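You operate a simulated robot arm through the tools that you are given. There is no shell and no other tool. Be economical: measure what you need, move in short steps, check, and stop when the job is done.

Carry out the task below with a simulated robot arm. There is one attempt and no reset: what you move stays moved.

JOB
Press the blue basket's coffee and set the basket on the small tray.
Fine: leave the slide out again and spill no coffee.

It is judged by the outcome, as a careful person would: the job done as asked, and still so three seconds after it is handed in. It fails if anything else is knocked over, pushed out of place, dropped, spilled or broken.

ROBOT AND FRAMES
A 6-joint arm with a two-finger parallel gripper, fixed in place. Base frame: the origin is at the foot of the arm, x ahead of it, y to its left, z up; the work surface is at about z = 0. Lengths are in m, angles in degrees, forces in N, time in s.
With the tool pointing down near the work surface it reaches from about 0.12 to 0.5 m from the base axis. Its first joint turns from -72.0 to 72.0 degrees. Payload 0.65 kg.
The TCP is the grasp point between the finger pads, 0.025 m short of the fingertips. In the tool frame z runs along the fingers and y along their closing line. The gripper opens to 0.076 m. The fingers are 0.018 m wide and 0.01 m thick; the gripper's body (0.036 by 0.078 m) begins 0.045 m behind the TCP.
Orientation is that of the tool frame in the base frame, as a unit quaternion [x, y, z, w]. With the fingers straight down and closing along the base's y, the tool's x points along the base's -x, its y along +y and its z along -z.

CONTROLS
- The arm moves only by the tool send_rows. Its argument "motion" is a list of rows, each an object of numbers (a shift or turn left out is 0, a gripper value left out holds the last): "x", "y", "z": the shift along the tool's x, y, z in units of 30 mm (1.0 is 30 mm); "ax", "ay", "az": the turn, a rotation vector about the tool's x, y, z in units of 8 degrees (1.0 is 8 degrees); "grip": the closure, from 0 (fully open) to 1 (shut). In form: [{"x": .., "y": .., "z": .., "ax": .., "ay": .., "az": .., "grip": ..}, ...]. A call has 1 to 8 rows; each row shifts and turns the commanded pose from where the row before left it, along the tool's axes as they then stand. A call with a number of a shift or a turn outside -1 to 1 is refused whole. Each row takes 0.2 s and may step no farther than 0.05 m and 8.6 degrees from the row before; otherwise, or with a gripper value out of range, the whole call is refused. Where a pose cannot be reached the arm comes as near as it can. A force on the tool above 80 N (or 10 N above the force at the start of the call, whichever is more), or a blocked arm, ends the call early, and 0.2 s more pass. The fingers move at their own pace (about 0.108 m/s each) and stop on an object; they squeeze with about 23 N. The grip force told is the motor's: it shows also when the fingers shut on nothing. Time passes only in rows, and 0.2 s behind the last, so rows that do not move let the fingers close. The reply holds the time, the measured pose of the TCP, the force on the tool along the base axes, the opening and the grip force, in the units named above and with some noise.
- Cameras (640 x 400 px; columns grow to the right, rows downward): "scene" is fixed at [0.0734, 0.2935, 0.3961]; the picture's right is [-0.54, -0.84, 0.00], its down [-0.52, 0.34, -0.78] and it looks along [0.66, -0.42, -0.62] (base axes); focal length 214 px, centre (320, 200). "wrist" rides on the gripper at [0.058, 0.011, -0.081] in the tool frame; the picture's right is [-0.18, 0.98, 0.00], its down [-0.75, -0.14, -0.64] and it looks along [-0.63, -0.12, 0.77] (tool axes); focal length 243 px, centre (320, 200). There is no depth. A picture from a camera that has moved, and an enlarged one, comes with that camera's place and axes in the base frame and with its lens.
- capture(camera): a new picture of that camera. It takes no simulated time.
- zoom(camera, box): a new picture of the part [left, top, right, bottom] of that camera's present view, enlarged. It takes no simulated time.
- close_job(): hands the job in; it is judged then, once.

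Work in short steps. Places have to be worked out from the pictures, the camera data and where the tool is seen: move nearer, look again, correct. Check each grasp and each placing, and mend what went wrong. You have 120 turns and 76 pictures in all, those below and enlarged ones among them. Open the gripper and draw the arm clear of the work before you hand the job in, unless the task says otherwise; then end with one line.

The tools are called after "Call:" as a command line: name --argument value ..., lists and objects as JSON in quotes. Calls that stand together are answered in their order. send_rows: Moves the arm, as the interface text tells. Its arguments: {"type":"object","properties":{"motion":{"type":"array","items":{"type":"object","properties":{"x":{"type":"number"},"y":{"type":"number"},"z":{"type":"number"},"ax":{"type":"number"},"ay":{"type":"number"},"az":{"type":"number"},"grip":{"type":"number"}}}}},"required":["motion"]} The other tools are called the same way: capture (camera) takes a picture; zoom (camera, box) takes an enlarged picture of a part of a camera's view; close_job () hands the job in.

At the start:

```text
t: 0.0
ee_pos: [0.3031, -0.0442, 0.3179]
tool_rot: [0.0, 1.0, -0.001, 0.0]
force: [0.1, -0.1, -0.7]
opening: 0.0759
gripper_force: 0.0
```

scene: 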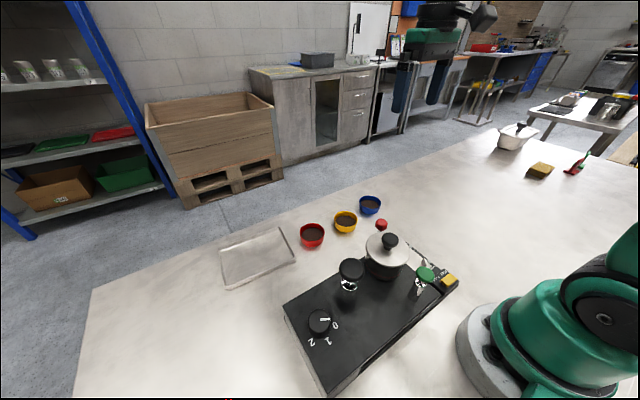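
wrist: 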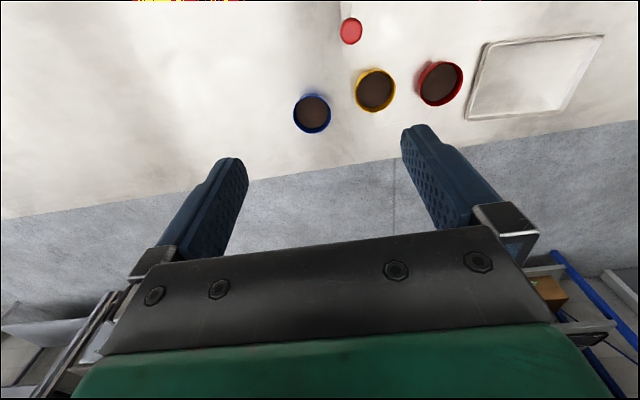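

I start by enlarging the scene view to understand the machine and the baskets.

Call:
zoom --camera "scene" --box '[270, 180, 480, 400]'

Call:
zoom --camera "wrist" --box '[260, 0, 620, 200]'

```text
1.82 times, centred on (375, 290) of scene
camera zoom: at [0.0734, 0.2935, 0.3961], right [-0.54, -0.84, 0.0], down [-0.52, 0.34, -0.78], along [0.66, -0.42, -0.62], focal length 390 px, centre (220, 36)
```

zoom: 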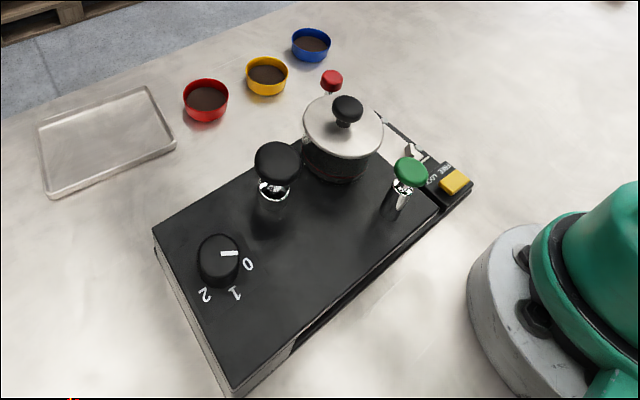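

```text
1.78 times, centred on (440, 100) of wrist
camera zoom: at [0.2445, -0.0347, 0.398], right [0.18, 0.98, 0.0], down [0.75, -0.14, 0.64], along [0.63, -0.12, -0.77], focal length 431 px, centre (107, 378)
```

zoom: 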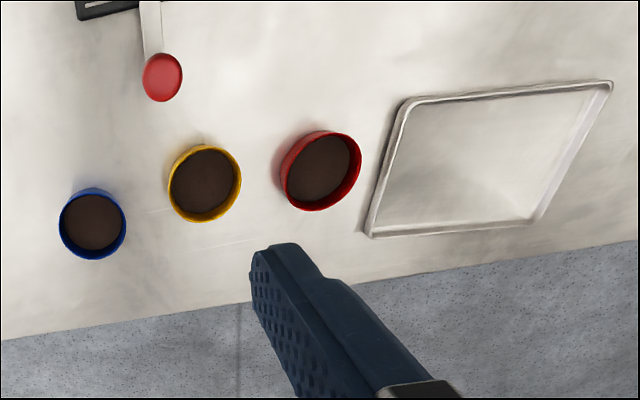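

The machine has a dial, black knob, pot-like press, green and yellow controls, and a red-knobbed strip. I move the arm back over the machine so the wrist camera sees it from above.

Call:
send_rows --motion '[{"x": 0.95, "y": 0.8}, {"x": 0.95, "y": 0.8}, {"x": 0.95, "y": 0.8}, {"x": 0.95, "y": 0.8}, {"x": 0.95, "y": 0.8}]'

Call:
capture --camera "wrist"

```text
t: 1.2
ee_pos: [0.16, 0.0751, 0.3159]
tool_rot: [0.0, 1.0, 0.001, 0.0]
force: [0.0, -0.1, -0.6]
opening: 0.0758
gripper_force: 0.1
```

```text
71 pictures are left
camera wrist: at [0.1011, 0.0858, 0.3952], right [0.18, 0.98, 0.0], down [0.75, -0.14, 0.64], along [0.63, -0.12, -0.77], focal length 243 px, centre (320, 200)
```

wrist: 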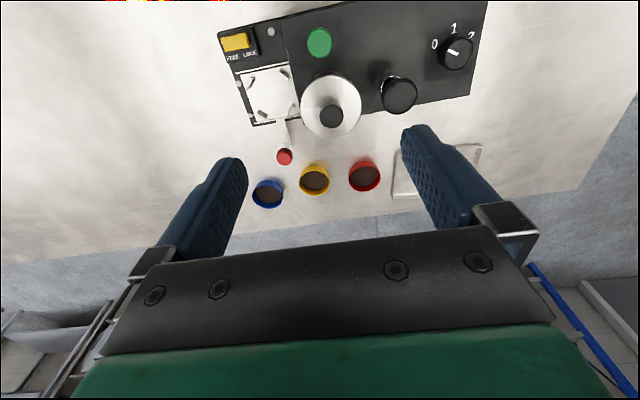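

Call:
zoom --camera "wrist" --box '[210, 0, 370, 100]'

Call:
zoom --camera "wrist" --box '[220, 50, 480, 212]'

Call:
zoom --camera "scene" --box '[360, 210, 470, 300]'

```text
4.00 times, centred on (290, 50) of wrist
camera zoom: at [0.1011, 0.0858, 0.3952], right [0.18, 0.98, 0.0], down [0.75, -0.14, 0.64], along [0.63, -0.12, -0.77], focal length 970 px, centre (440, 800)
```

zoom: 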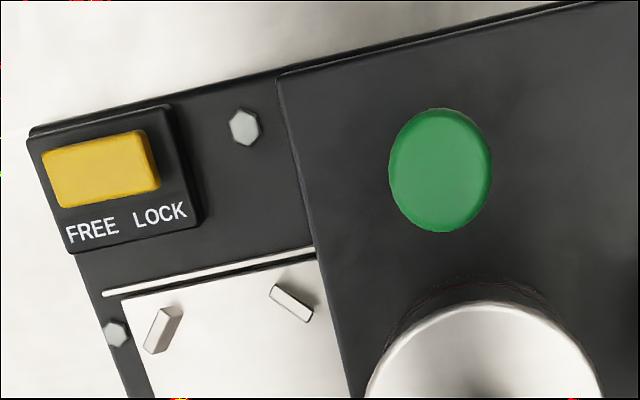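

```text
2.46 times, centred on (350, 131) of wrist
camera zoom: at [0.1011, 0.0858, 0.3952], right [0.18, 0.98, 0.0], down [0.75, -0.14, 0.64], along [0.63, -0.12, -0.77], focal length 597 px, centre (246, 370)
```

zoom: 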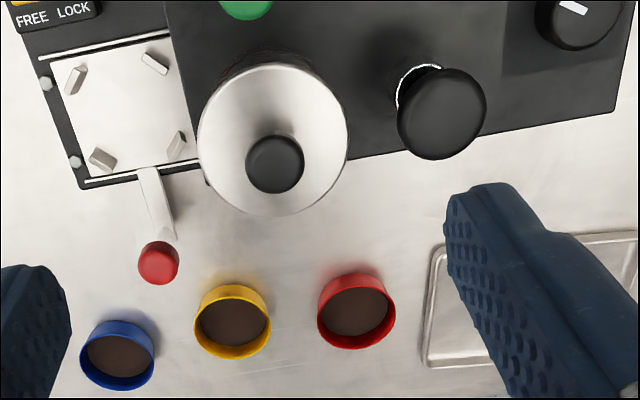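

```text
4.44 times, centred on (415, 255) of scene
camera zoom: at [0.0734, 0.2935, 0.3961], right [-0.54, -0.84, 0.0], down [-0.52, 0.34, -0.78], along [0.66, -0.42, -0.62], focal length 953 px, centre (-102, -44)
```

zoom: 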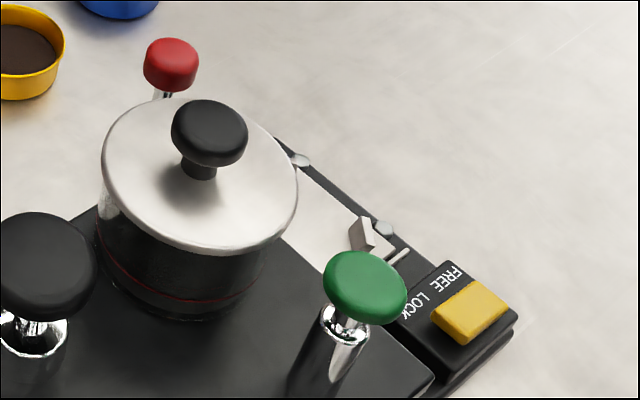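

There is a slide plate with four locating posts, with a red-knobbed rod beside it, and a FREE/LOCK rocker. To tell the press from the other knobs I go look from the right side (-y) toward the housing.

Call:
send_rows --motion '[{"x": -0.3, "y": -0.95, "z": 0.2}, {"x": -0.3, "y": -0.95, "z": 0.2}, {"x": -0.3, "y": -0.95, "z": 0.2}, {"x": -0.3, "y": -0.95, "z": 0.2}, {"x": -0.3, "y": -0.95, "z": 0.2}, {"x": -0.3, "y": -0.95, "z": 0.2}, {"x": -0.3, "y": -0.95, "z": 0.2}]'

Call:
send_rows --motion '[{"az": -1}, {"az": -1}, {"az": -1}, {"az": -1}, {"az": -1}, {"az": -1}, {"az": -1}, {"az": -1}]'

Call:
capture --camera "wrist"

```text
t: 2.8
ee_pos: [0.2251, -0.1239, 0.2768]
tool_rot: [-0.001, 1.0, 0.0, 0.001]
force: [0.1, 0.6, -0.4]
opening: 0.0761
gripper_force: 0.0
```

```text
t: 4.6
ee_pos: [0.2243, -0.1247, 0.2768]
tool_rot: [-0.531, 0.847, 0.0, 0.0]
force: [-0.2, 0.4, -0.2]
opening: 0.0759
gripper_force: 0.1
```

```text
67 pictures are left
camera wrist: at [0.1887, -0.1727, 0.356], right [-0.8, 0.59, 0.0], down [0.45, 0.62, 0.64], along [0.38, 0.52, -0.77], focal length 243 px, centre (320, 200)
```

wrist: 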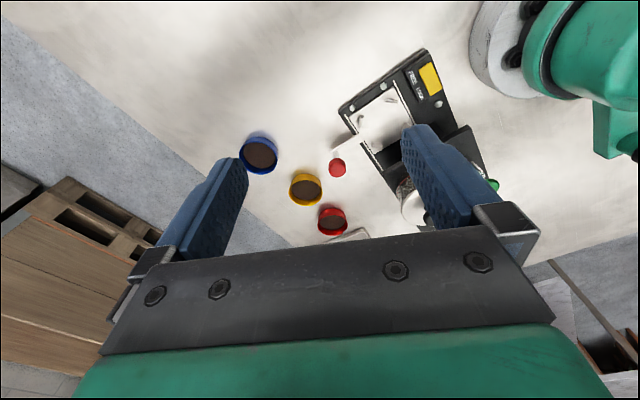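

Slot visible under the housing. I finish the yaw and come lower for a clear look.

Call:
send_rows --motion '[{"az": -1}, {"az": -1}, {"az": -1}, {"az": -0.25, "z": 0.8}, {"z": 0.9}, {"z": 0.9}]'

Call:
capture --camera "wrist"

```text
t: 6.0
ee_pos: [0.2238, -0.1267, 0.2]
tool_rot: [0.707, -0.707, 0.0, 0.0]
force: [-0.2, 0.6, 0.3]
opening: 0.0759
gripper_force: 0.1
```

```text
66 pictures are left
camera wrist: at [0.2122, -0.1843, 0.2791], right [-0.98, 0.18, 0.0], down [0.14, 0.75, 0.64], along [0.12, 0.63, -0.77], focal length 243 px, centre (320, 200)
```

wrist: 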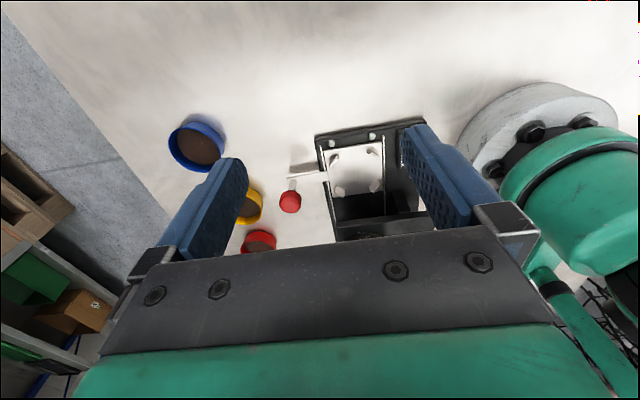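

I need a more level look; I back off in -y and tilt the tool so the camera looks along the table.

Call:
send_rows --motion '[{"x": 0.9, "ay": -1}, {"x": 0.9, "ay": -1}, {"ay": -1}, {"ay": -0.8}]'

Call:
capture --camera "wrist"

```text
t: 7.0
ee_pos: [0.2238, -0.1776, 0.1944]
tool_rot: [-0.682, 0.682, 0.185, 0.188]
force: [-0.3, -0.2, -0.8]
opening: 0.0761
gripper_force: 0.0
```

```text
65 pictures are left
camera wrist: at [0.2124, -0.2693, 0.2342], right [-0.98, 0.16, 0.09], down [0.14, 0.32, 0.94], along [0.12, 0.93, -0.34], focal length 243 px, centre (320, 200)
```

wrist: 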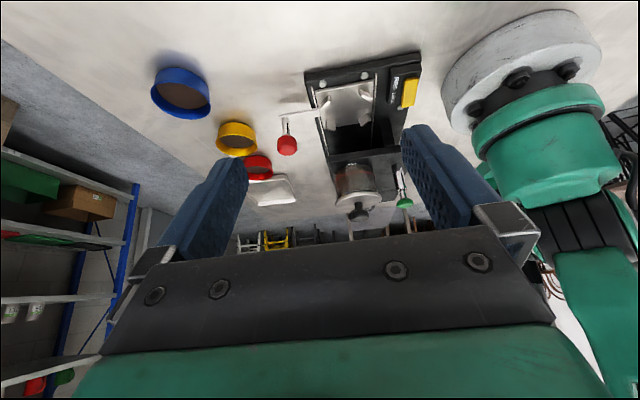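

Call:
zoom --camera "wrist" --box '[260, 30, 440, 230]'

```text
2.00 times, centred on (350, 130) of wrist
camera zoom: at [0.2124, -0.2693, 0.2342], right [-0.98, 0.16, 0.09], down [0.14, 0.32, 0.94], along [0.12, 0.93, -0.34], focal length 485 px, centre (260, 340)
```

zoom: 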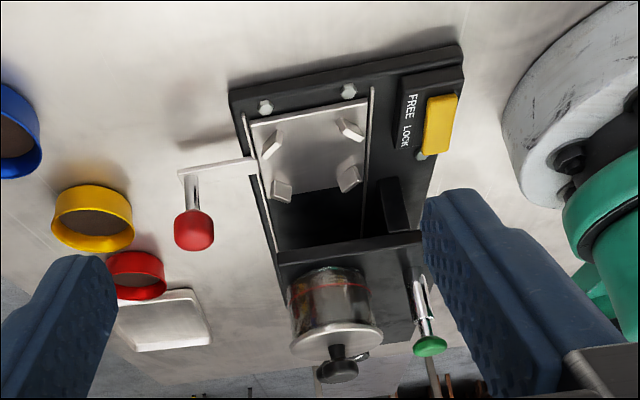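

Call:
zoom --camera "scene" --box '[280, 220, 400, 300]'

Call:
zoom --camera "scene" --box '[280, 290, 400, 400]'

```text
5.00 times, centred on (340, 260) of scene
camera zoom: at [0.0734, 0.2935, 0.3961], right [-0.54, -0.84, 0.0], down [-0.52, 0.34, -0.78], along [0.66, -0.42, -0.62], focal length 1072 px, centre (220, -100)
```

zoom: 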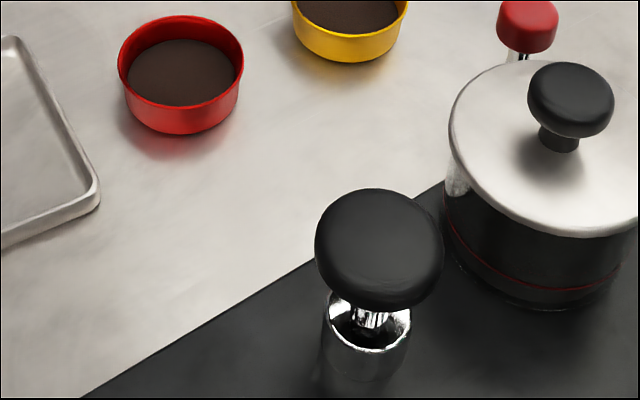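

```text
3.64 times, centred on (340, 345) of scene
camera zoom: at [0.0734, 0.2935, 0.3961], right [-0.54, -0.84, 0.0], down [-0.52, 0.34, -0.78], along [0.66, -0.42, -0.62], focal length 780 px, centre (247, -327)
```

zoom: 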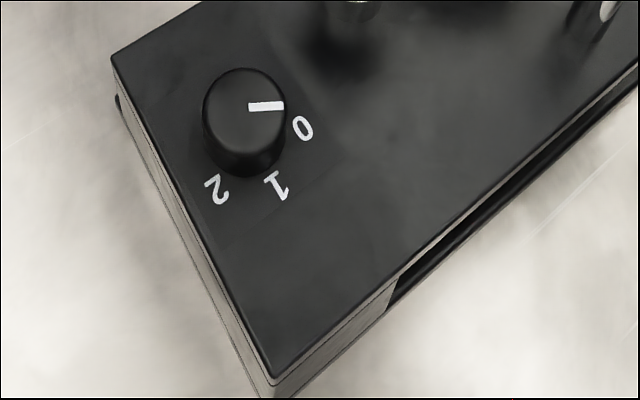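

Geometry so far: slide centre ≈ (0.196,-0.003), in line (x≈0.2) with the pot (y≈0.08, with the green plunger beside it) and with the black press plunger at (0.20,0.155,0.12); the red slide handle is at (0.287,-0.005,0.055). Blue basket ≈ (0.366,-0.066). I level the tool and go above the blue basket, fingers closing along x.

Call:
send_rows --motion '[{"ay": 1}, {"ay": 1}, {"ay": 1}, {"ay": 0.8}, {"x": -0.93, "y": -0.95}, {"x": -0.93, "y": -0.95}, {"x": -0.93, "y": -0.95}, {"x": -0.93, "y": -0.95}]'

Call:
send_rows --motion '[{"y": -0.95, "z": 0.7}, {"z": 0.7}]'

Call:
capture --camera "wrist"

Call:
capture --camera "scene"

```text
t: 8.8
ee_pos: [0.3386, -0.0661, 0.1941]
tool_rot: [-0.707, 0.707, 0.0, 0.0]
force: [-0.5, 0.5, 0.1]
opening: 0.0761
gripper_force: 0.0
```

```text
t: 9.4
ee_pos: [0.3666, -0.0663, 0.1514]
tool_rot: [0.708, -0.706, -0.001, 0.0]
force: [-0.8, 0.1, 0.4]
opening: 0.0759
gripper_force: 0.1
```

```text
61 pictures are left
camera wrist: at [0.3542, -0.1243, 0.2307], right [-0.98, 0.18, 0.0], down [0.14, 0.75, 0.64], along [0.12, 0.63, -0.77], focal length 243 px, centre (320, 200)
```

wrist: 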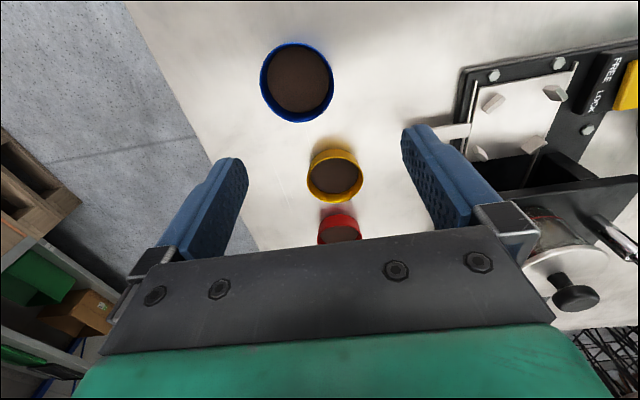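

```text
60 pictures are left
```

scene: 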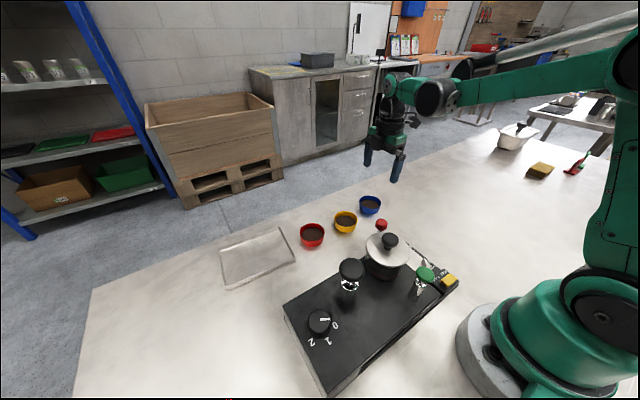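

Refined blue centre ≈ (0.380,-0.076), rim diameter ≈ 57 mm. I shift there, descend and look again.

Call:
send_rows --motion '[{"x": 0.3, "y": -0.45, "z": 0.8}, {"z": 0.9}]'

Call:
capture --camera "wrist"

Call:
zoom --camera "scene" --box '[290, 150, 430, 250]'

```text
t: 10.0
ee_pos: [0.3801, -0.0753, 0.0998]
tool_rot: [0.708, -0.706, 0.0, 0.0]
force: [0.6, 0.1, 0.2]
opening: 0.0762
gripper_force: 0.1
```

```text
59 pictures are left
camera wrist: at [0.3686, -0.1335, 0.1794], right [-0.98, 0.18, 0.0], down [0.14, 0.75, 0.64], along [0.12, 0.63, -0.77], focal length 243 px, centre (320, 200)
```

wrist: 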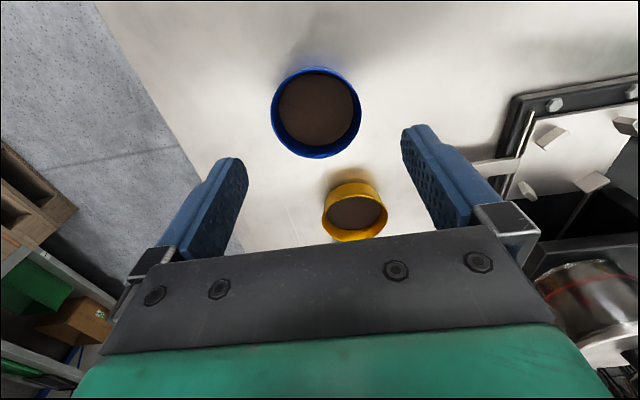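

```text
4.00 times, centred on (360, 200) of scene
camera zoom: at [0.0734, 0.2935, 0.3961], right [-0.54, -0.84, 0.0], down [-0.52, 0.34, -0.78], along [0.66, -0.42, -0.62], focal length 858 px, centre (160, 200)
```

zoom: 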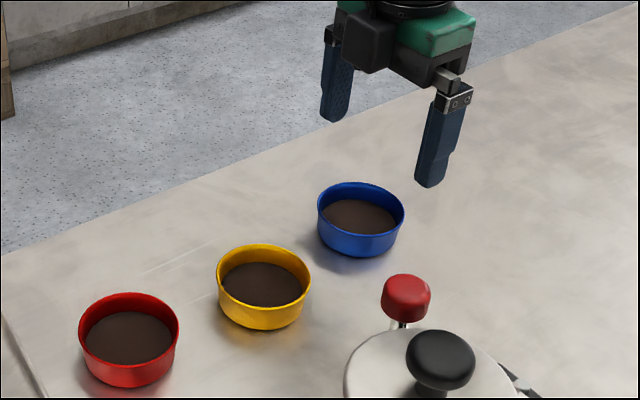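

Basket is between the fingers, rim centre ≈ (0.381,-0.079), rim z ≈ 0.025. I lower to TCP z≈0.034 and close.

Call:
send_rows --motion '[{"x": 0.12, "y": -0.03, "z": 0.75}, {"z": 0.75}, {"z": 0.7}]'

Call:
capture --camera "wrist"

Call:
zoom --camera "scene" --box '[320, 165, 420, 230]'

```text
t: 10.8
ee_pos: [0.3824, -0.0776, 0.0332]
tool_rot: [-0.707, 0.707, 0.0, 0.0]
force: [-0.5, 0.0, -0.2]
opening: 0.0759
gripper_force: 0.1
```

```text
57 pictures are left
camera wrist: at [0.3712, -0.1359, 0.1135], right [-0.98, 0.18, 0.0], down [0.14, 0.75, 0.64], along [0.12, 0.63, -0.77], focal length 243 px, centre (320, 200)
```

wrist: 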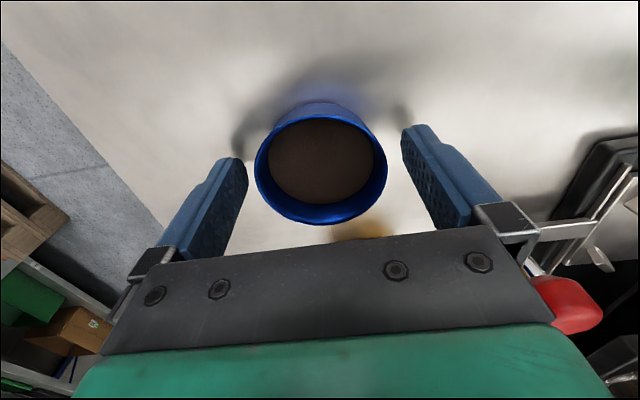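

```text
6.15 times, centred on (370, 198) of scene
camera zoom: at [0.0734, 0.2935, 0.3961], right [-0.54, -0.84, 0.0], down [-0.52, 0.34, -0.78], along [0.66, -0.42, -0.62], focal length 1320 px, centre (12, 215)
```

zoom: 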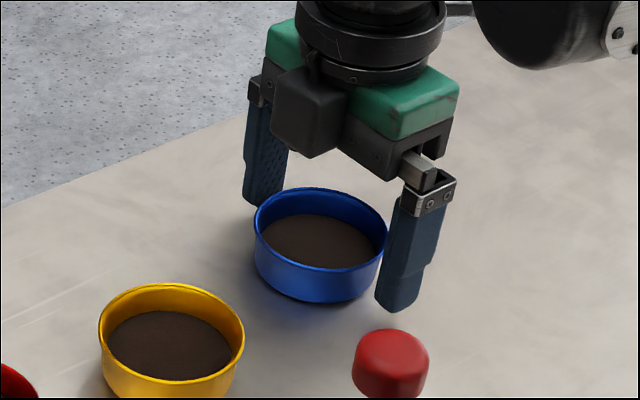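

The rim centre reads ≈ (0.3805,-0.085), so I shift 7 mm in -y before closing.

Call:
send_rows --motion '[{"x": 0.23, "y": 0.05}, {"grip": 0.6}, {"grip": 1}, {}, {}]'

Call:
capture --camera "wrist"

```text
t: 12.0
ee_pos: [0.3793, -0.0843, 0.0346]
tool_rot: [0.707, -0.707, -0.001, 0.0]
force: [0.3, -0.1, 0.1]
opening: 0.0
gripper_force: 22.9
```

```text
55 pictures are left
camera wrist: at [0.3685, -0.1432, 0.1143], right [-0.98, 0.18, 0.0], down [0.14, 0.75, 0.64], along [0.12, 0.63, -0.77], focal length 243 px, centre (320, 200)
```

wrist: 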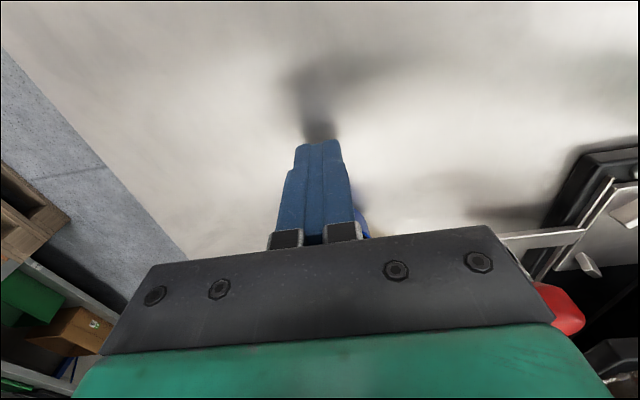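

The fingers shut on nothing: the basket slipped out in +y. I check the scene.

Call:
zoom --camera "scene" --box '[290, 165, 420, 250]'

```text
4.71 times, centred on (355, 208) of scene
camera zoom: at [0.0734, 0.2935, 0.3961], right [-0.54, -0.84, 0.0], down [-0.52, 0.34, -0.78], along [0.66, -0.42, -0.62], focal length 1009 px, centre (155, 165)
```

zoom: 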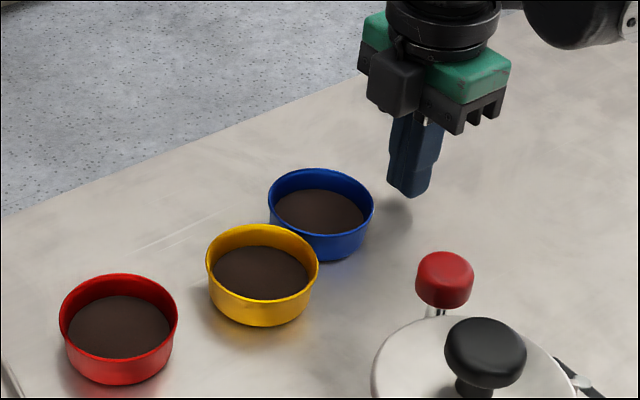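

No spill: blue slid ~50 mm in +y and nudged yellow by about a centimetre (I'll put yellow back using this same comparison view). I open, rise and re-measure.

Call:
send_rows --motion '[{"z": -1, "grip": 0}, {"z": -1}, {"z": -0.5}]'

Call:
capture --camera "wrist"

Call:
zoom --camera "scene" --box '[290, 150, 430, 250]'

```text
t: 12.8
ee_pos: [0.3807, -0.0839, 0.1095]
tool_rot: [-0.707, 0.707, 0.0, 0.001]
force: [0.3, -0.2, -0.2]
opening: 0.0761
gripper_force: 0.1
```

```text
53 pictures are left
camera wrist: at [0.3696, -0.1422, 0.1898], right [-0.98, 0.18, 0.0], down [0.14, 0.75, 0.64], along [0.12, 0.63, -0.77], focal length 243 px, centre (320, 200)
```

wrist: 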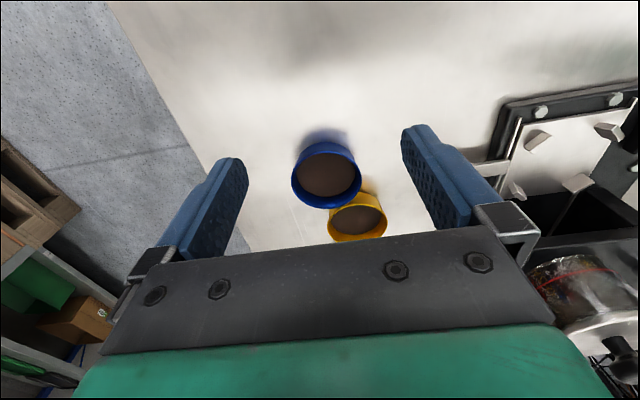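

```text
4.00 times, centred on (360, 200) of scene
camera zoom: at [0.0734, 0.2935, 0.3961], right [-0.54, -0.84, 0.0], down [-0.52, 0.34, -0.78], along [0.66, -0.42, -0.62], focal length 858 px, centre (160, 200)
```

zoom: 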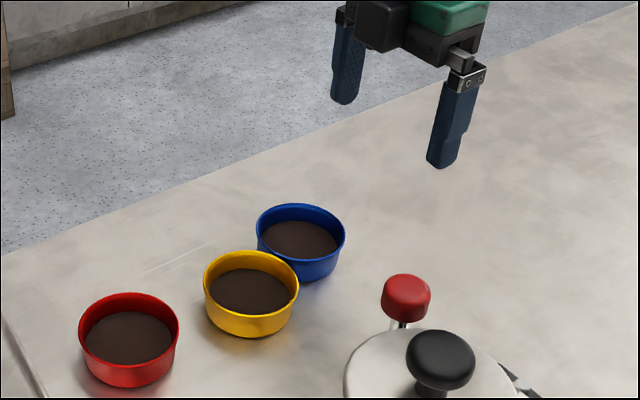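

Reconciling both cameras gives rim z≈0.018 and blue centre ≈ (0.388,-0.025). I move over it, stop partway and check centring.

Call:
send_rows --motion '[{"x": -1, "y": -0.12}, {"x": -0.97, "y": -0.12, "z": 0.5}, {"z": 0.95}, {"z": 0.85}]'

Call:
capture --camera "wrist"

Call:
zoom --camera "scene" --box '[290, 150, 430, 250]'

```text
t: 13.8
ee_pos: [0.3866, -0.026, 0.0417]
tool_rot: [0.707, -0.707, 0.0, 0.0]
force: [0.6, -0.1, -0.3]
opening: 0.0759
gripper_force: 0.2
```

```text
51 pictures are left
camera wrist: at [0.3748, -0.0842, 0.1223], right [-0.98, 0.18, 0.0], down [0.14, 0.75, 0.64], along [0.12, 0.63, -0.77], focal length 243 px, centre (320, 200)
```

wrist: 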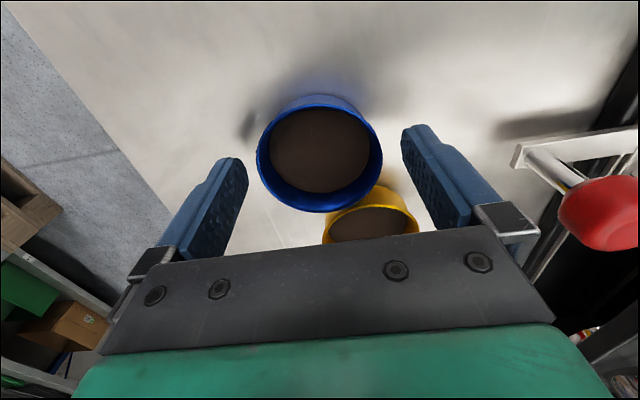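

```text
4.00 times, centred on (360, 200) of scene
camera zoom: at [0.0734, 0.2935, 0.3961], right [-0.54, -0.84, 0.0], down [-0.52, 0.34, -0.78], along [0.66, -0.42, -0.62], focal length 858 px, centre (160, 200)
```

zoom: 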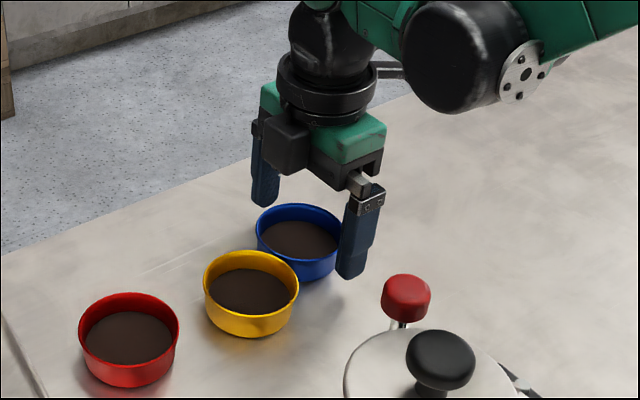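

Basket is centred between the fingers (row 158 vs predicted 156). I lower 10 mm and close gently, checking.

Call:
send_rows --motion '[{"z": 0.36}, {"grip": 0.2}, {"grip": 0.3}, {"grip": 0.5}, {}]'

Call:
capture --camera "wrist"

```text
t: 15.0
ee_pos: [0.3857, -0.0257, 0.0307]
tool_rot: [-0.707, 0.708, -0.001, 0.0]
force: [-1.2, 0.7, -0.1]
opening: 0.0584
gripper_force: 23.3
```

```text
49 pictures are left
camera wrist: at [0.3751, -0.0842, 0.1112], right [-0.98, 0.18, 0.0], down [0.14, 0.75, 0.64], along [0.12, 0.63, -0.77], focal length 243 px, centre (320, 200)
```

wrist: 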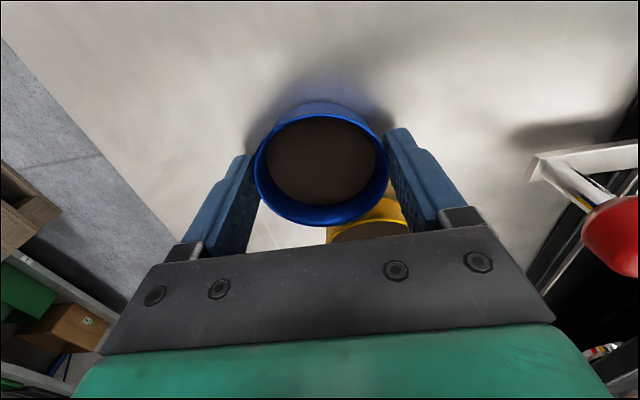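

Held at 58 mm with 23 N. I lift slowly.

Call:
send_rows --motion '[{"grip": 0.7}, {"z": -0.3}, {"z": -0.5}, {"z": -0.7}, {"z": -0.7}, {"z": -0.6}]'

Call:
capture --camera "wrist"

Call:
zoom --camera "scene" --box '[290, 150, 430, 250]'

```text
t: 16.4
ee_pos: [0.3861, -0.026, 0.1128]
tool_rot: [-0.707, 0.707, 0.0, 0.0]
force: [-1.1, 1.2, 0.6]
opening: 0.0584
gripper_force: 23.4
```

```text
48 pictures are left
camera wrist: at [0.3748, -0.0855, 0.1928], right [-0.98, 0.18, 0.0], down [0.14, 0.75, 0.64], along [0.12, 0.63, -0.77], focal length 243 px, centre (320, 200)
```

wrist: 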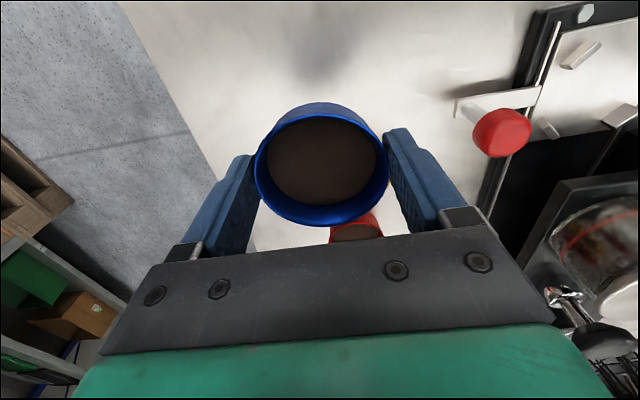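

```text
4.00 times, centred on (360, 200) of scene
camera zoom: at [0.0734, 0.2935, 0.3961], right [-0.54, -0.84, 0.0], down [-0.52, 0.34, -0.78], along [0.66, -0.42, -0.62], focal length 858 px, centre (160, 200)
```

zoom: 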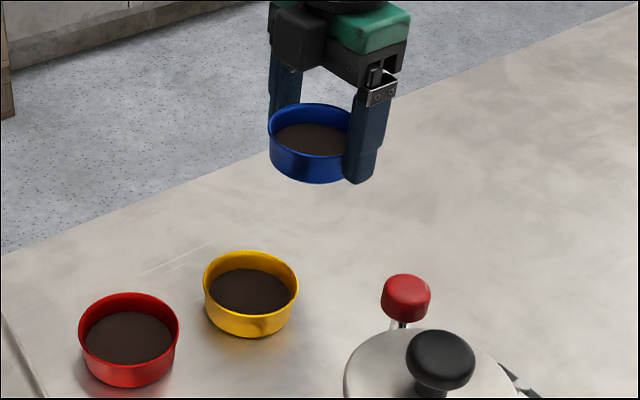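

Lifted level, coffee intact. I carry it to in front of the slide, at (0.196,-0.09), and look.

Call:
send_rows --motion '[{"x": 0.6, "y": 0.6, "z": -0.3}, {"x": 0.7, "y": 0.9, "z": -0.2}, {"x": 0.7, "y": 0.9}, {"y": 1}, {"y": 1}, {"y": 1}, {"y": 0.95}]'

Call:
capture --camera "wrist"

Call:
capture --camera "scene"

```text
t: 18.0
ee_pos: [0.1968, -0.0864, 0.131]
tool_rot: [0.708, -0.706, -0.001, 0.0]
force: [-0.7, 0.7, -0.3]
opening: 0.0584
gripper_force: 23.2
```

```text
46 pictures are left
camera wrist: at [0.1846, -0.1458, 0.2115], right [-0.98, 0.18, 0.0], down [0.14, 0.75, 0.64], along [0.12, 0.63, -0.77], focal length 243 px, centre (320, 200)
```

wrist: 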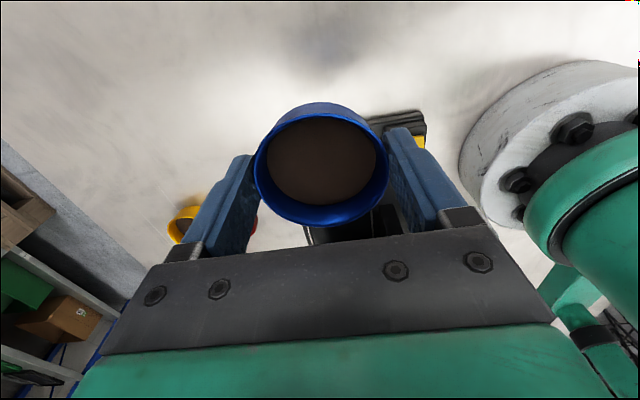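

```text
45 pictures are left
```

scene: 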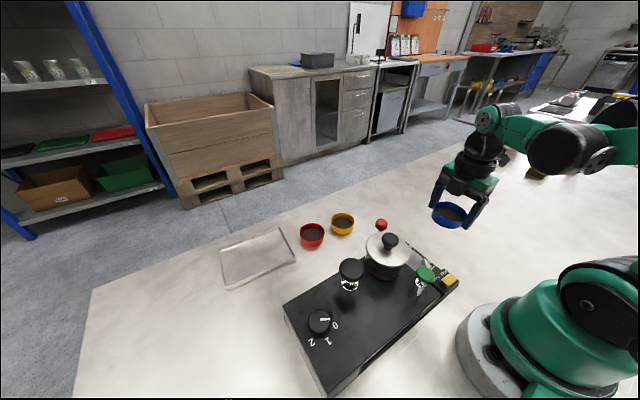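

Combining three earlier views, the post-square centre is ≈ (0.1995,-0.006), plate top ≈ z 0.01. I bring the basket above it at a safe height and look.

Call:
send_rows --motion '[{"x": -0.9, "y": -0.1}, {"x": -0.9}, {"x": -0.88, "z": 0.4}, {"z": 0.9}]'

Call:
capture --camera "wrist"

Call:
zoom --camera "scene" --box '[360, 190, 500, 300]'

```text
t: 19.0
ee_pos: [0.2003, -0.0067, 0.0927]
tool_rot: [0.707, -0.707, -0.001, 0.0]
force: [-0.1, 0.2, -1.3]
opening: 0.0586
gripper_force: 23.2
```

```text
44 pictures are left
camera wrist: at [0.1885, -0.0651, 0.1721], right [-0.98, 0.18, 0.0], down [0.14, 0.75, 0.64], along [0.12, 0.63, -0.77], focal length 243 px, centre (320, 200)
```

wrist: 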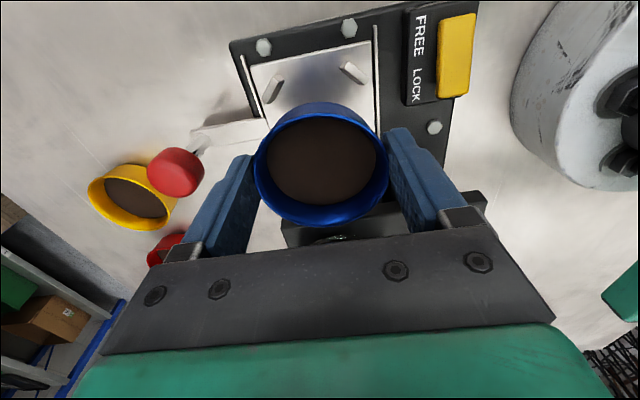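

```text
3.64 times, centred on (430, 245) of scene
camera zoom: at [0.0734, 0.2935, 0.3961], right [-0.54, -0.84, 0.0], down [-0.52, 0.34, -0.78], along [0.66, -0.42, -0.62], focal length 780 px, centre (-80, 36)
```

zoom: 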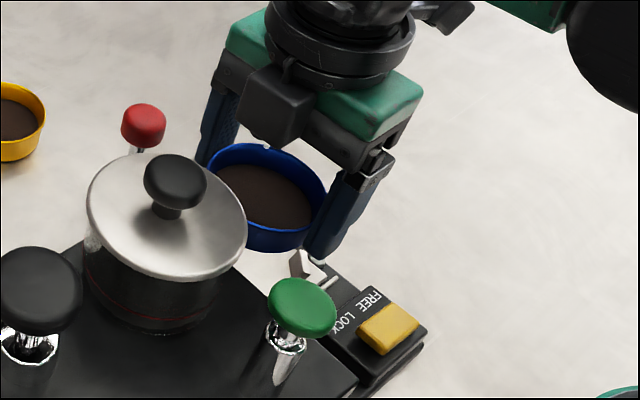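

Front posts read (0.224,-0.028) and (0.176,-0.029), so the nest centre is ≈ (0.200,-0.0045); alignment is good. I adjust 2 mm and lower to just above the posts.

Call:
send_rows --motion '[{"x": -0.07, "z": 0.4}, {"z": 0.5}, {"z": 0.3}]'

Call:
capture --camera "wrist"

```text
t: 19.8
ee_pos: [0.1997, -0.0057, 0.0557]
tool_rot: [0.707, -0.707, 0.0, -0.001]
force: [-0.9, 0.4, -0.7]
opening: 0.0583
gripper_force: 23.3
```

```text
42 pictures are left
camera wrist: at [0.1888, -0.0638, 0.1359], right [-0.98, 0.18, 0.0], down [0.14, 0.75, 0.64], along [0.12, 0.63, -0.77], focal length 243 px, centre (320, 200)
```

wrist: 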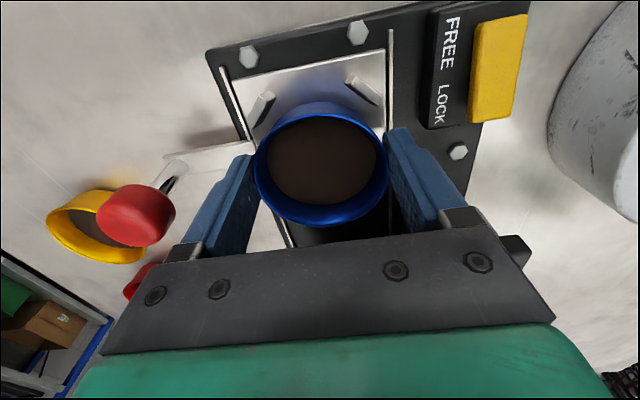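

Still centred on the posts. I lower gently toward the plate, watching the force.

Call:
send_rows --motion '[{"z": 0.2}, {"z": 0.15}, {"z": 0.1}]'

Call:
capture --camera "wrist"

```text
t: 20.6
ee_pos: [0.199, -0.0036, 0.042]
tool_rot: [-0.707, 0.707, 0.0, 0.0]
force: [3.4, 0.3, 49.3]
opening: 0.0587
gripper_force: 23.1
```

```text
41 pictures are left
camera wrist: at [0.1882, -0.063, 0.1225], right [-0.98, 0.18, 0.0], down [0.14, 0.75, 0.64], along [0.12, 0.63, -0.77], focal length 243 px, centre (320, 200)
```

wrist: 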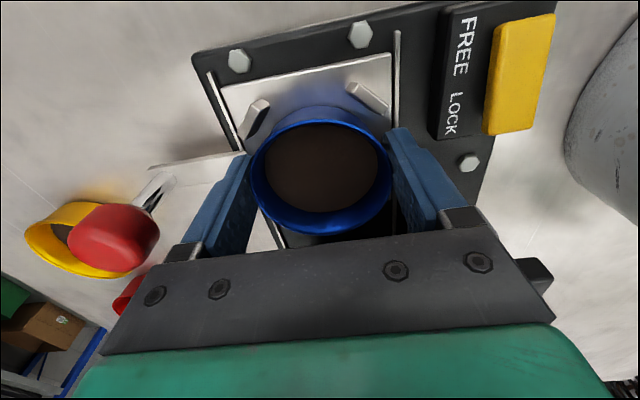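

Contact (49 N). I look closely whether the basket is between the posts.

Call:
zoom --camera "wrist" --box '[220, 60, 420, 185]'

Call:
zoom --camera "scene" --box '[380, 210, 470, 290]'

```text
3.20 times, centred on (320, 122) of wrist
camera zoom: at [0.1882, -0.063, 0.1225], right [-0.98, 0.18, 0.0], down [0.14, 0.75, 0.64], along [0.12, 0.63, -0.77], focal length 776 px, centre (320, 448)
```

zoom: 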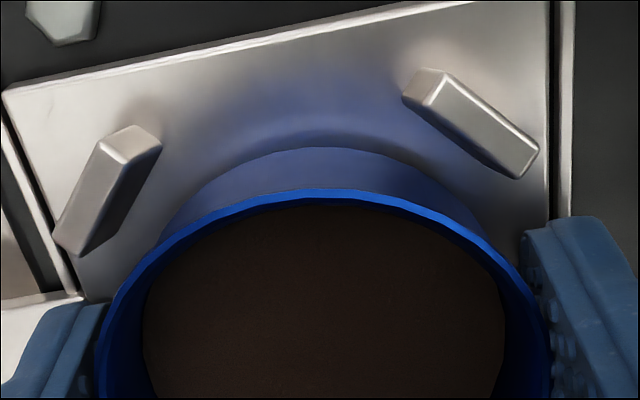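

```text
5.00 times, centred on (425, 250) of scene
camera zoom: at [0.0734, 0.2935, 0.3961], right [-0.54, -0.84, 0.0], down [-0.52, 0.34, -0.78], along [0.66, -0.42, -0.62], focal length 1072 px, centre (-205, -50)
```

zoom: 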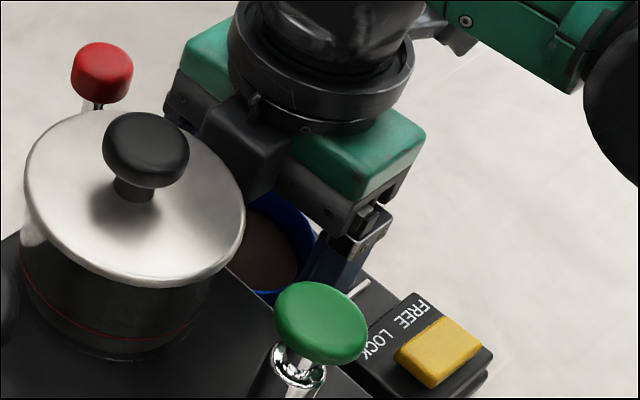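

The basket base is on the plate, clear of the front posts. I relieve the push and open a little.

Call:
send_rows --motion '[{"z": -0.06}, {"grip": 0.15}, {}]'

Call:
capture --camera "wrist"

```text
t: 21.4
ee_pos: [0.1998, -0.0051, 0.0437]
tool_rot: [-0.707, 0.707, 0.0, 0.0]
force: [-0.3, 0.5, -0.2]
opening: 0.0644
gripper_force: 0.1
```

```text
38 pictures are left
camera wrist: at [0.1876, -0.0631, 0.1237], right [-0.98, 0.18, 0.0], down [0.14, 0.75, 0.64], along [0.12, 0.63, -0.77], focal length 243 px, centre (320, 200)
```

wrist: 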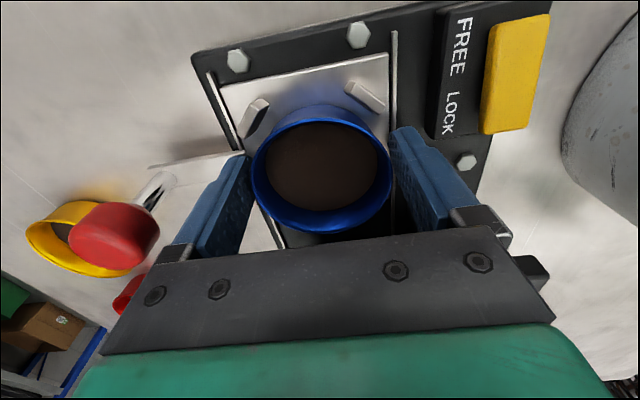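

Released without disturbance. I rise and back off to view the nest and the lock.

Call:
send_rows --motion '[{"z": -0.5}, {"z": -1}, {"z": -1, "x": 0.5}, {"z": -1, "x": 0.7, "grip": 0}]'

Call:
zoom --camera "wrist" --box '[230, 40, 430, 240]'

Call:
zoom --camera "scene" --box '[350, 200, 480, 300]'

```text
t: 22.4
ee_pos: [0.1993, -0.0428, 0.1469]
tool_rot: [0.708, -0.707, 0.0, 0.0]
force: [0.1, -0.8, -0.3]
opening: 0.0762
gripper_force: 0.1
```

```text
2.00 times, centred on (330, 140) of wrist
camera zoom: at [0.1878, -0.1014, 0.2267], right [-0.98, 0.18, 0.0], down [0.14, 0.75, 0.64], along [0.12, 0.63, -0.77], focal length 485 px, centre (300, 320)
```

zoom: 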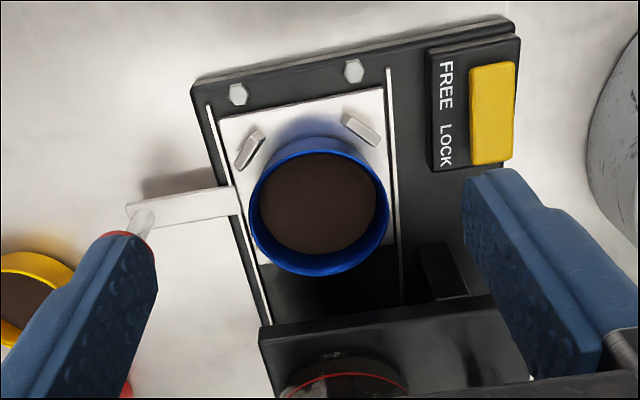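

```text
4.00 times, centred on (415, 250) of scene
camera zoom: at [0.0734, 0.2936, 0.3961], right [-0.54, -0.84, 0.0], down [-0.52, 0.34, -0.78], along [0.66, -0.42, -0.62], focal length 858 px, centre (-60, 0)
```

zoom: 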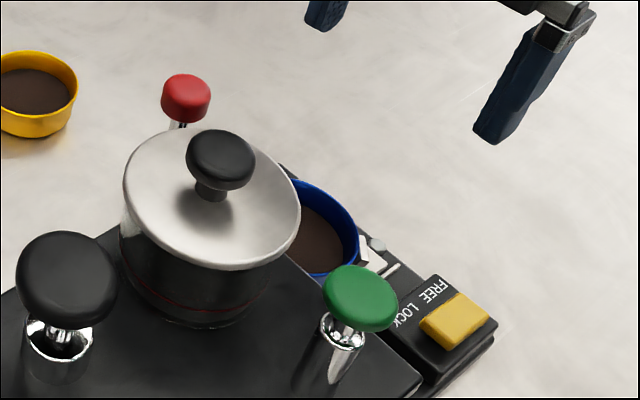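

The basket sits in the nest. I zoom on the rocker to read its state.

Call:
zoom --camera "wrist" --box '[390, 40, 480, 135]'

Call:
zoom --camera "scene" --box '[430, 255, 480, 300]'

```text
4.21 times, centred on (435, 88) of wrist
camera zoom: at [0.1878, -0.1014, 0.2267], right [-0.98, 0.18, 0.0], down [0.14, 0.75, 0.64], along [0.12, 0.63, -0.77], focal length 1022 px, centre (-164, 674)
```

zoom: 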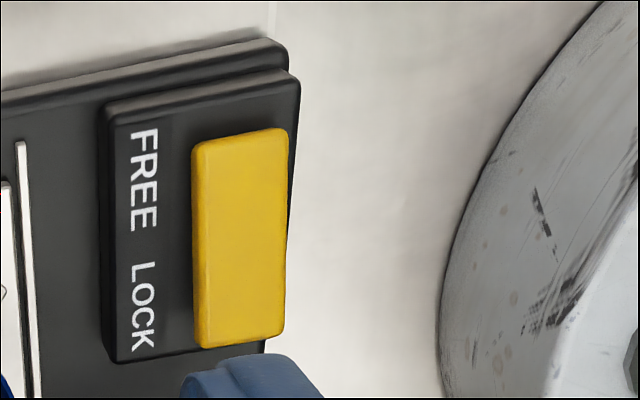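

```text
8.89 times, centred on (455, 278) of scene
camera zoom: at [0.0734, 0.2936, 0.3961], right [-0.54, -0.84, 0.0], down [-0.52, 0.34, -0.78], along [0.66, -0.42, -0.62], focal length 1906 px, centre (-880, -489)
```

zoom: 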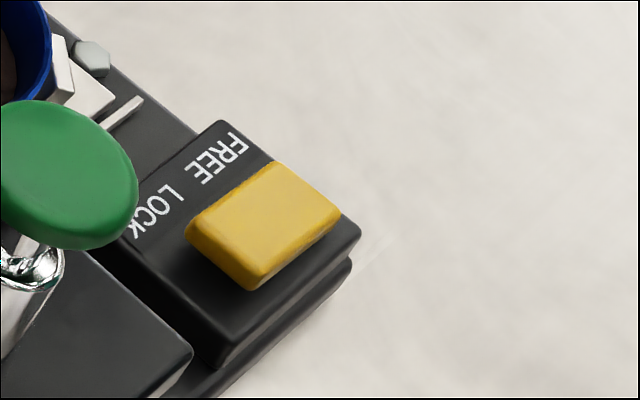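

FREE end is the depressed side, so the slide should be free. Next I turn the gripper so it closes along y with the camera on the outer (+x) side (clear of pot and plunger), near the red handle.

Call:
send_rows --motion '[{"y": -0.98, "az": -1}, {"az": -1}, {"az": -1}, {"az": -1}, {"az": -1}, {"az": -1}, {"az": -1}, {"az": -1}]'

Call:
send_rows --motion '[{"az": -1}, {"az": -1}, {"az": -1}, {"az": -0.25}, {"x": -0.95}, {"x": -0.95}]'

Call:
capture --camera "wrist"

```text
t: 24.2
ee_pos: [0.2293, -0.0407, 0.1466]
tool_rot: [0.975, -0.223, 0.0, -0.001]
force: [0.3, -1.4, -0.8]
opening: 0.0761
gripper_force: 0.0
```

```text
t: 25.4
ee_pos: [0.2154, 0.0286, 0.1491]
tool_rot: [1.0, -0.01, 0.023, 0.0]
force: [23.2, -1.8, 8.0]
opening: 0.0744
gripper_force: 0.1
out of reach, approached as far as the arm can: row 2, 3, 4
stopped in row 6: the force on the tool passed its limit (the readings are from after the stop); the commanded pose is now the measured one
```

```text
33 pictures are left
camera wrist: at [0.2688, 0.0175, 0.2323], right [-0.2, -0.98, -0.01], down [-0.78, 0.15, 0.61], along [-0.59, 0.13, -0.79], focal length 243 px, centre (320, 200)
```

wrist: 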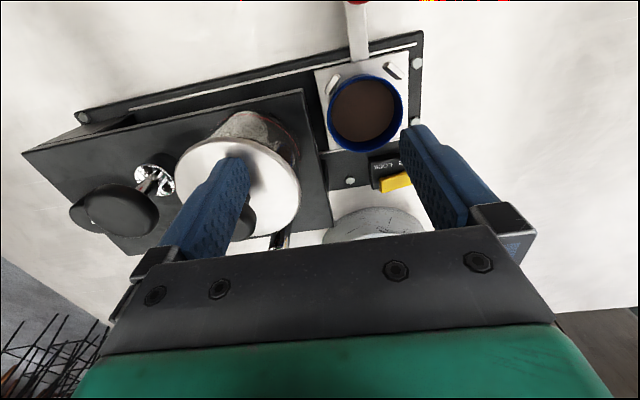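

Yaw limit made the arm drift and a finger touched the pot's lid knob. I back away in +x, then up, and check the pot.

Call:
send_rows --motion '[{"x": 0.5}, {"x": 0.5}, {"z": -0.8}, {"z": -0.8, "x": 0.6}]'

Call:
zoom --camera "scene" --box '[350, 200, 480, 300]'

```text
t: 26.4
ee_pos: [0.2602, 0.0305, 0.1981]
tool_rot: [1.0, -0.008, 0.019, -0.001]
force: [1.0, -0.3, 0.0]
opening: 0.0763
gripper_force: 0.0
```

```text
4.00 times, centred on (415, 250) of scene
camera zoom: at [0.0734, 0.2935, 0.3961], right [-0.54, -0.84, 0.0], down [-0.52, 0.34, -0.78], along [0.66, -0.42, -0.62], focal length 858 px, centre (-60, 0)
```

zoom: 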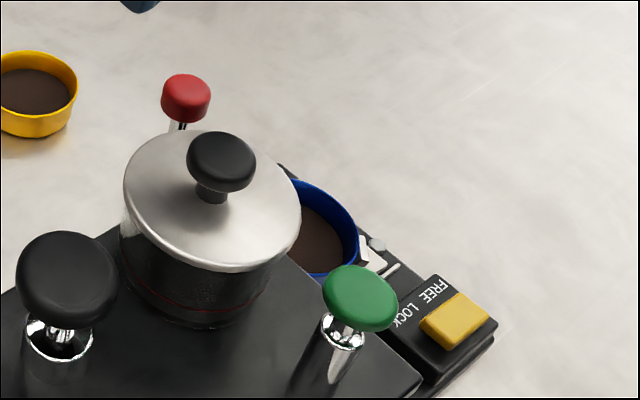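

Pot and lid look unmoved. I back the yaw off by 16° from the joint limit, level the tool and move to above the red handle.

Call:
send_rows --motion '[{"az": 1, "ay": -0.27}, {"az": 1}, {"x": 0.6, "y": 0.45}, {"x": 0.6, "y": 0.45, "z": 0.5}, {"z": 0.8}, {"z": 0.8}]'

Call:
capture --camera "wrist"

Call:
zoom --camera "scene" --box '[290, 150, 430, 250]'

```text
t: 27.8
ee_pos: [0.2862, -0.0053, 0.1328]
tool_rot: [0.989, -0.147, 0.0, -0.002]
force: [0.1, 0.4, 0.8]
opening: 0.0762
gripper_force: 0.0
```

```text
31 pictures are left
camera wrist: at [0.3383, -0.0337, 0.2135], right [-0.46, -0.89, -0.01], down [-0.68, 0.35, 0.64], along [-0.57, 0.3, -0.77], focal length 243 px, centre (320, 200)
```

wrist: 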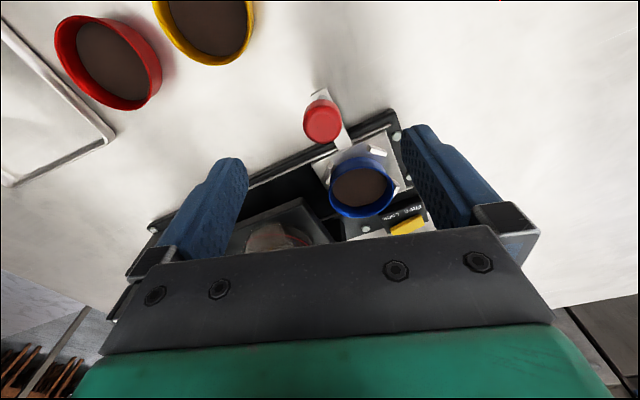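

```text
4.00 times, centred on (360, 200) of scene
camera zoom: at [0.0734, 0.2935, 0.3961], right [-0.54, -0.84, 0.0], down [-0.52, 0.34, -0.78], along [0.66, -0.42, -0.62], focal length 858 px, centre (160, 200)
```

zoom: 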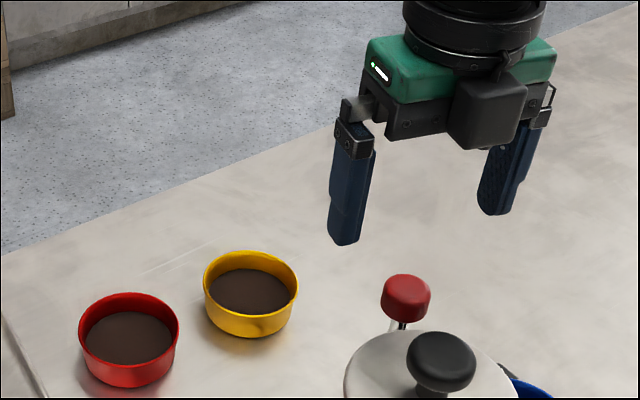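

Red knob centre ≈ (0.282,-0.005, 0.057). I lower around it and grip.

Call:
send_rows --motion '[{"x": -0.13, "y": 0.04, "z": 0.9}, {"z": 0.9}, {"z": 0.85}, {"grip": 0.5}, {"grip": 0.8}, {"grip": 1}]'

Call:
capture --camera "wrist"

```text
t: 29.2
ee_pos: [0.2829, -0.0053, 0.0545]
tool_rot: [0.989, -0.146, 0.001, -0.004]
force: [10.1, 25.7, -30.0]
opening: 0.0253
gripper_force: 40.9
```

```text
29 pictures are left
camera wrist: at [0.3339, -0.0332, 0.1341], right [-0.46, -0.89, -0.01], down [-0.68, 0.35, 0.64], along [-0.57, 0.3, -0.77], focal length 243 px, centre (320, 200)
```

wrist: 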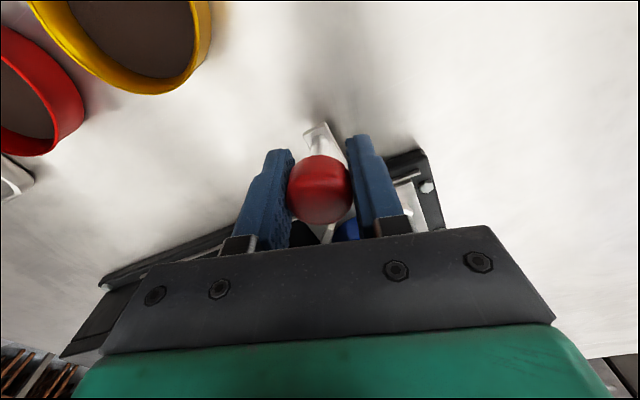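

Knob gripped. I try moving the slide inwards (+y) in small steps, watching the force.

Call:
send_rows --motion '[{"x": -0.048, "y": -0.16}, {"x": -0.048, "y": -0.16}, {"x": -0.048, "y": -0.16}]'

```text
t: 30.0
ee_pos: [0.2807, 0.0095, 0.0561]
tool_rot: [0.989, -0.147, -0.003, -0.003]
force: [-27.6, -0.4, 13.9]
opening: 0.0253
gripper_force: 40.0
```

The slide moves freely. I continue inward in modest steps with a small -x correction to relieve side force.

Call:
send_rows --motion '[{"x": -0.14, "y": -0.3}, {"x": -0.09, "y": -0.32}, {"x": -0.09, "y": -0.32}, {"x": -0.09, "y": -0.32}]'

```text
t: 31.0
ee_pos: [0.2828, 0.0491, 0.0551]
tool_rot: [0.989, -0.147, 0.002, -0.003]
force: [12.8, 0.4, -25.9]
opening: 0.0252
gripper_force: 41.7
```

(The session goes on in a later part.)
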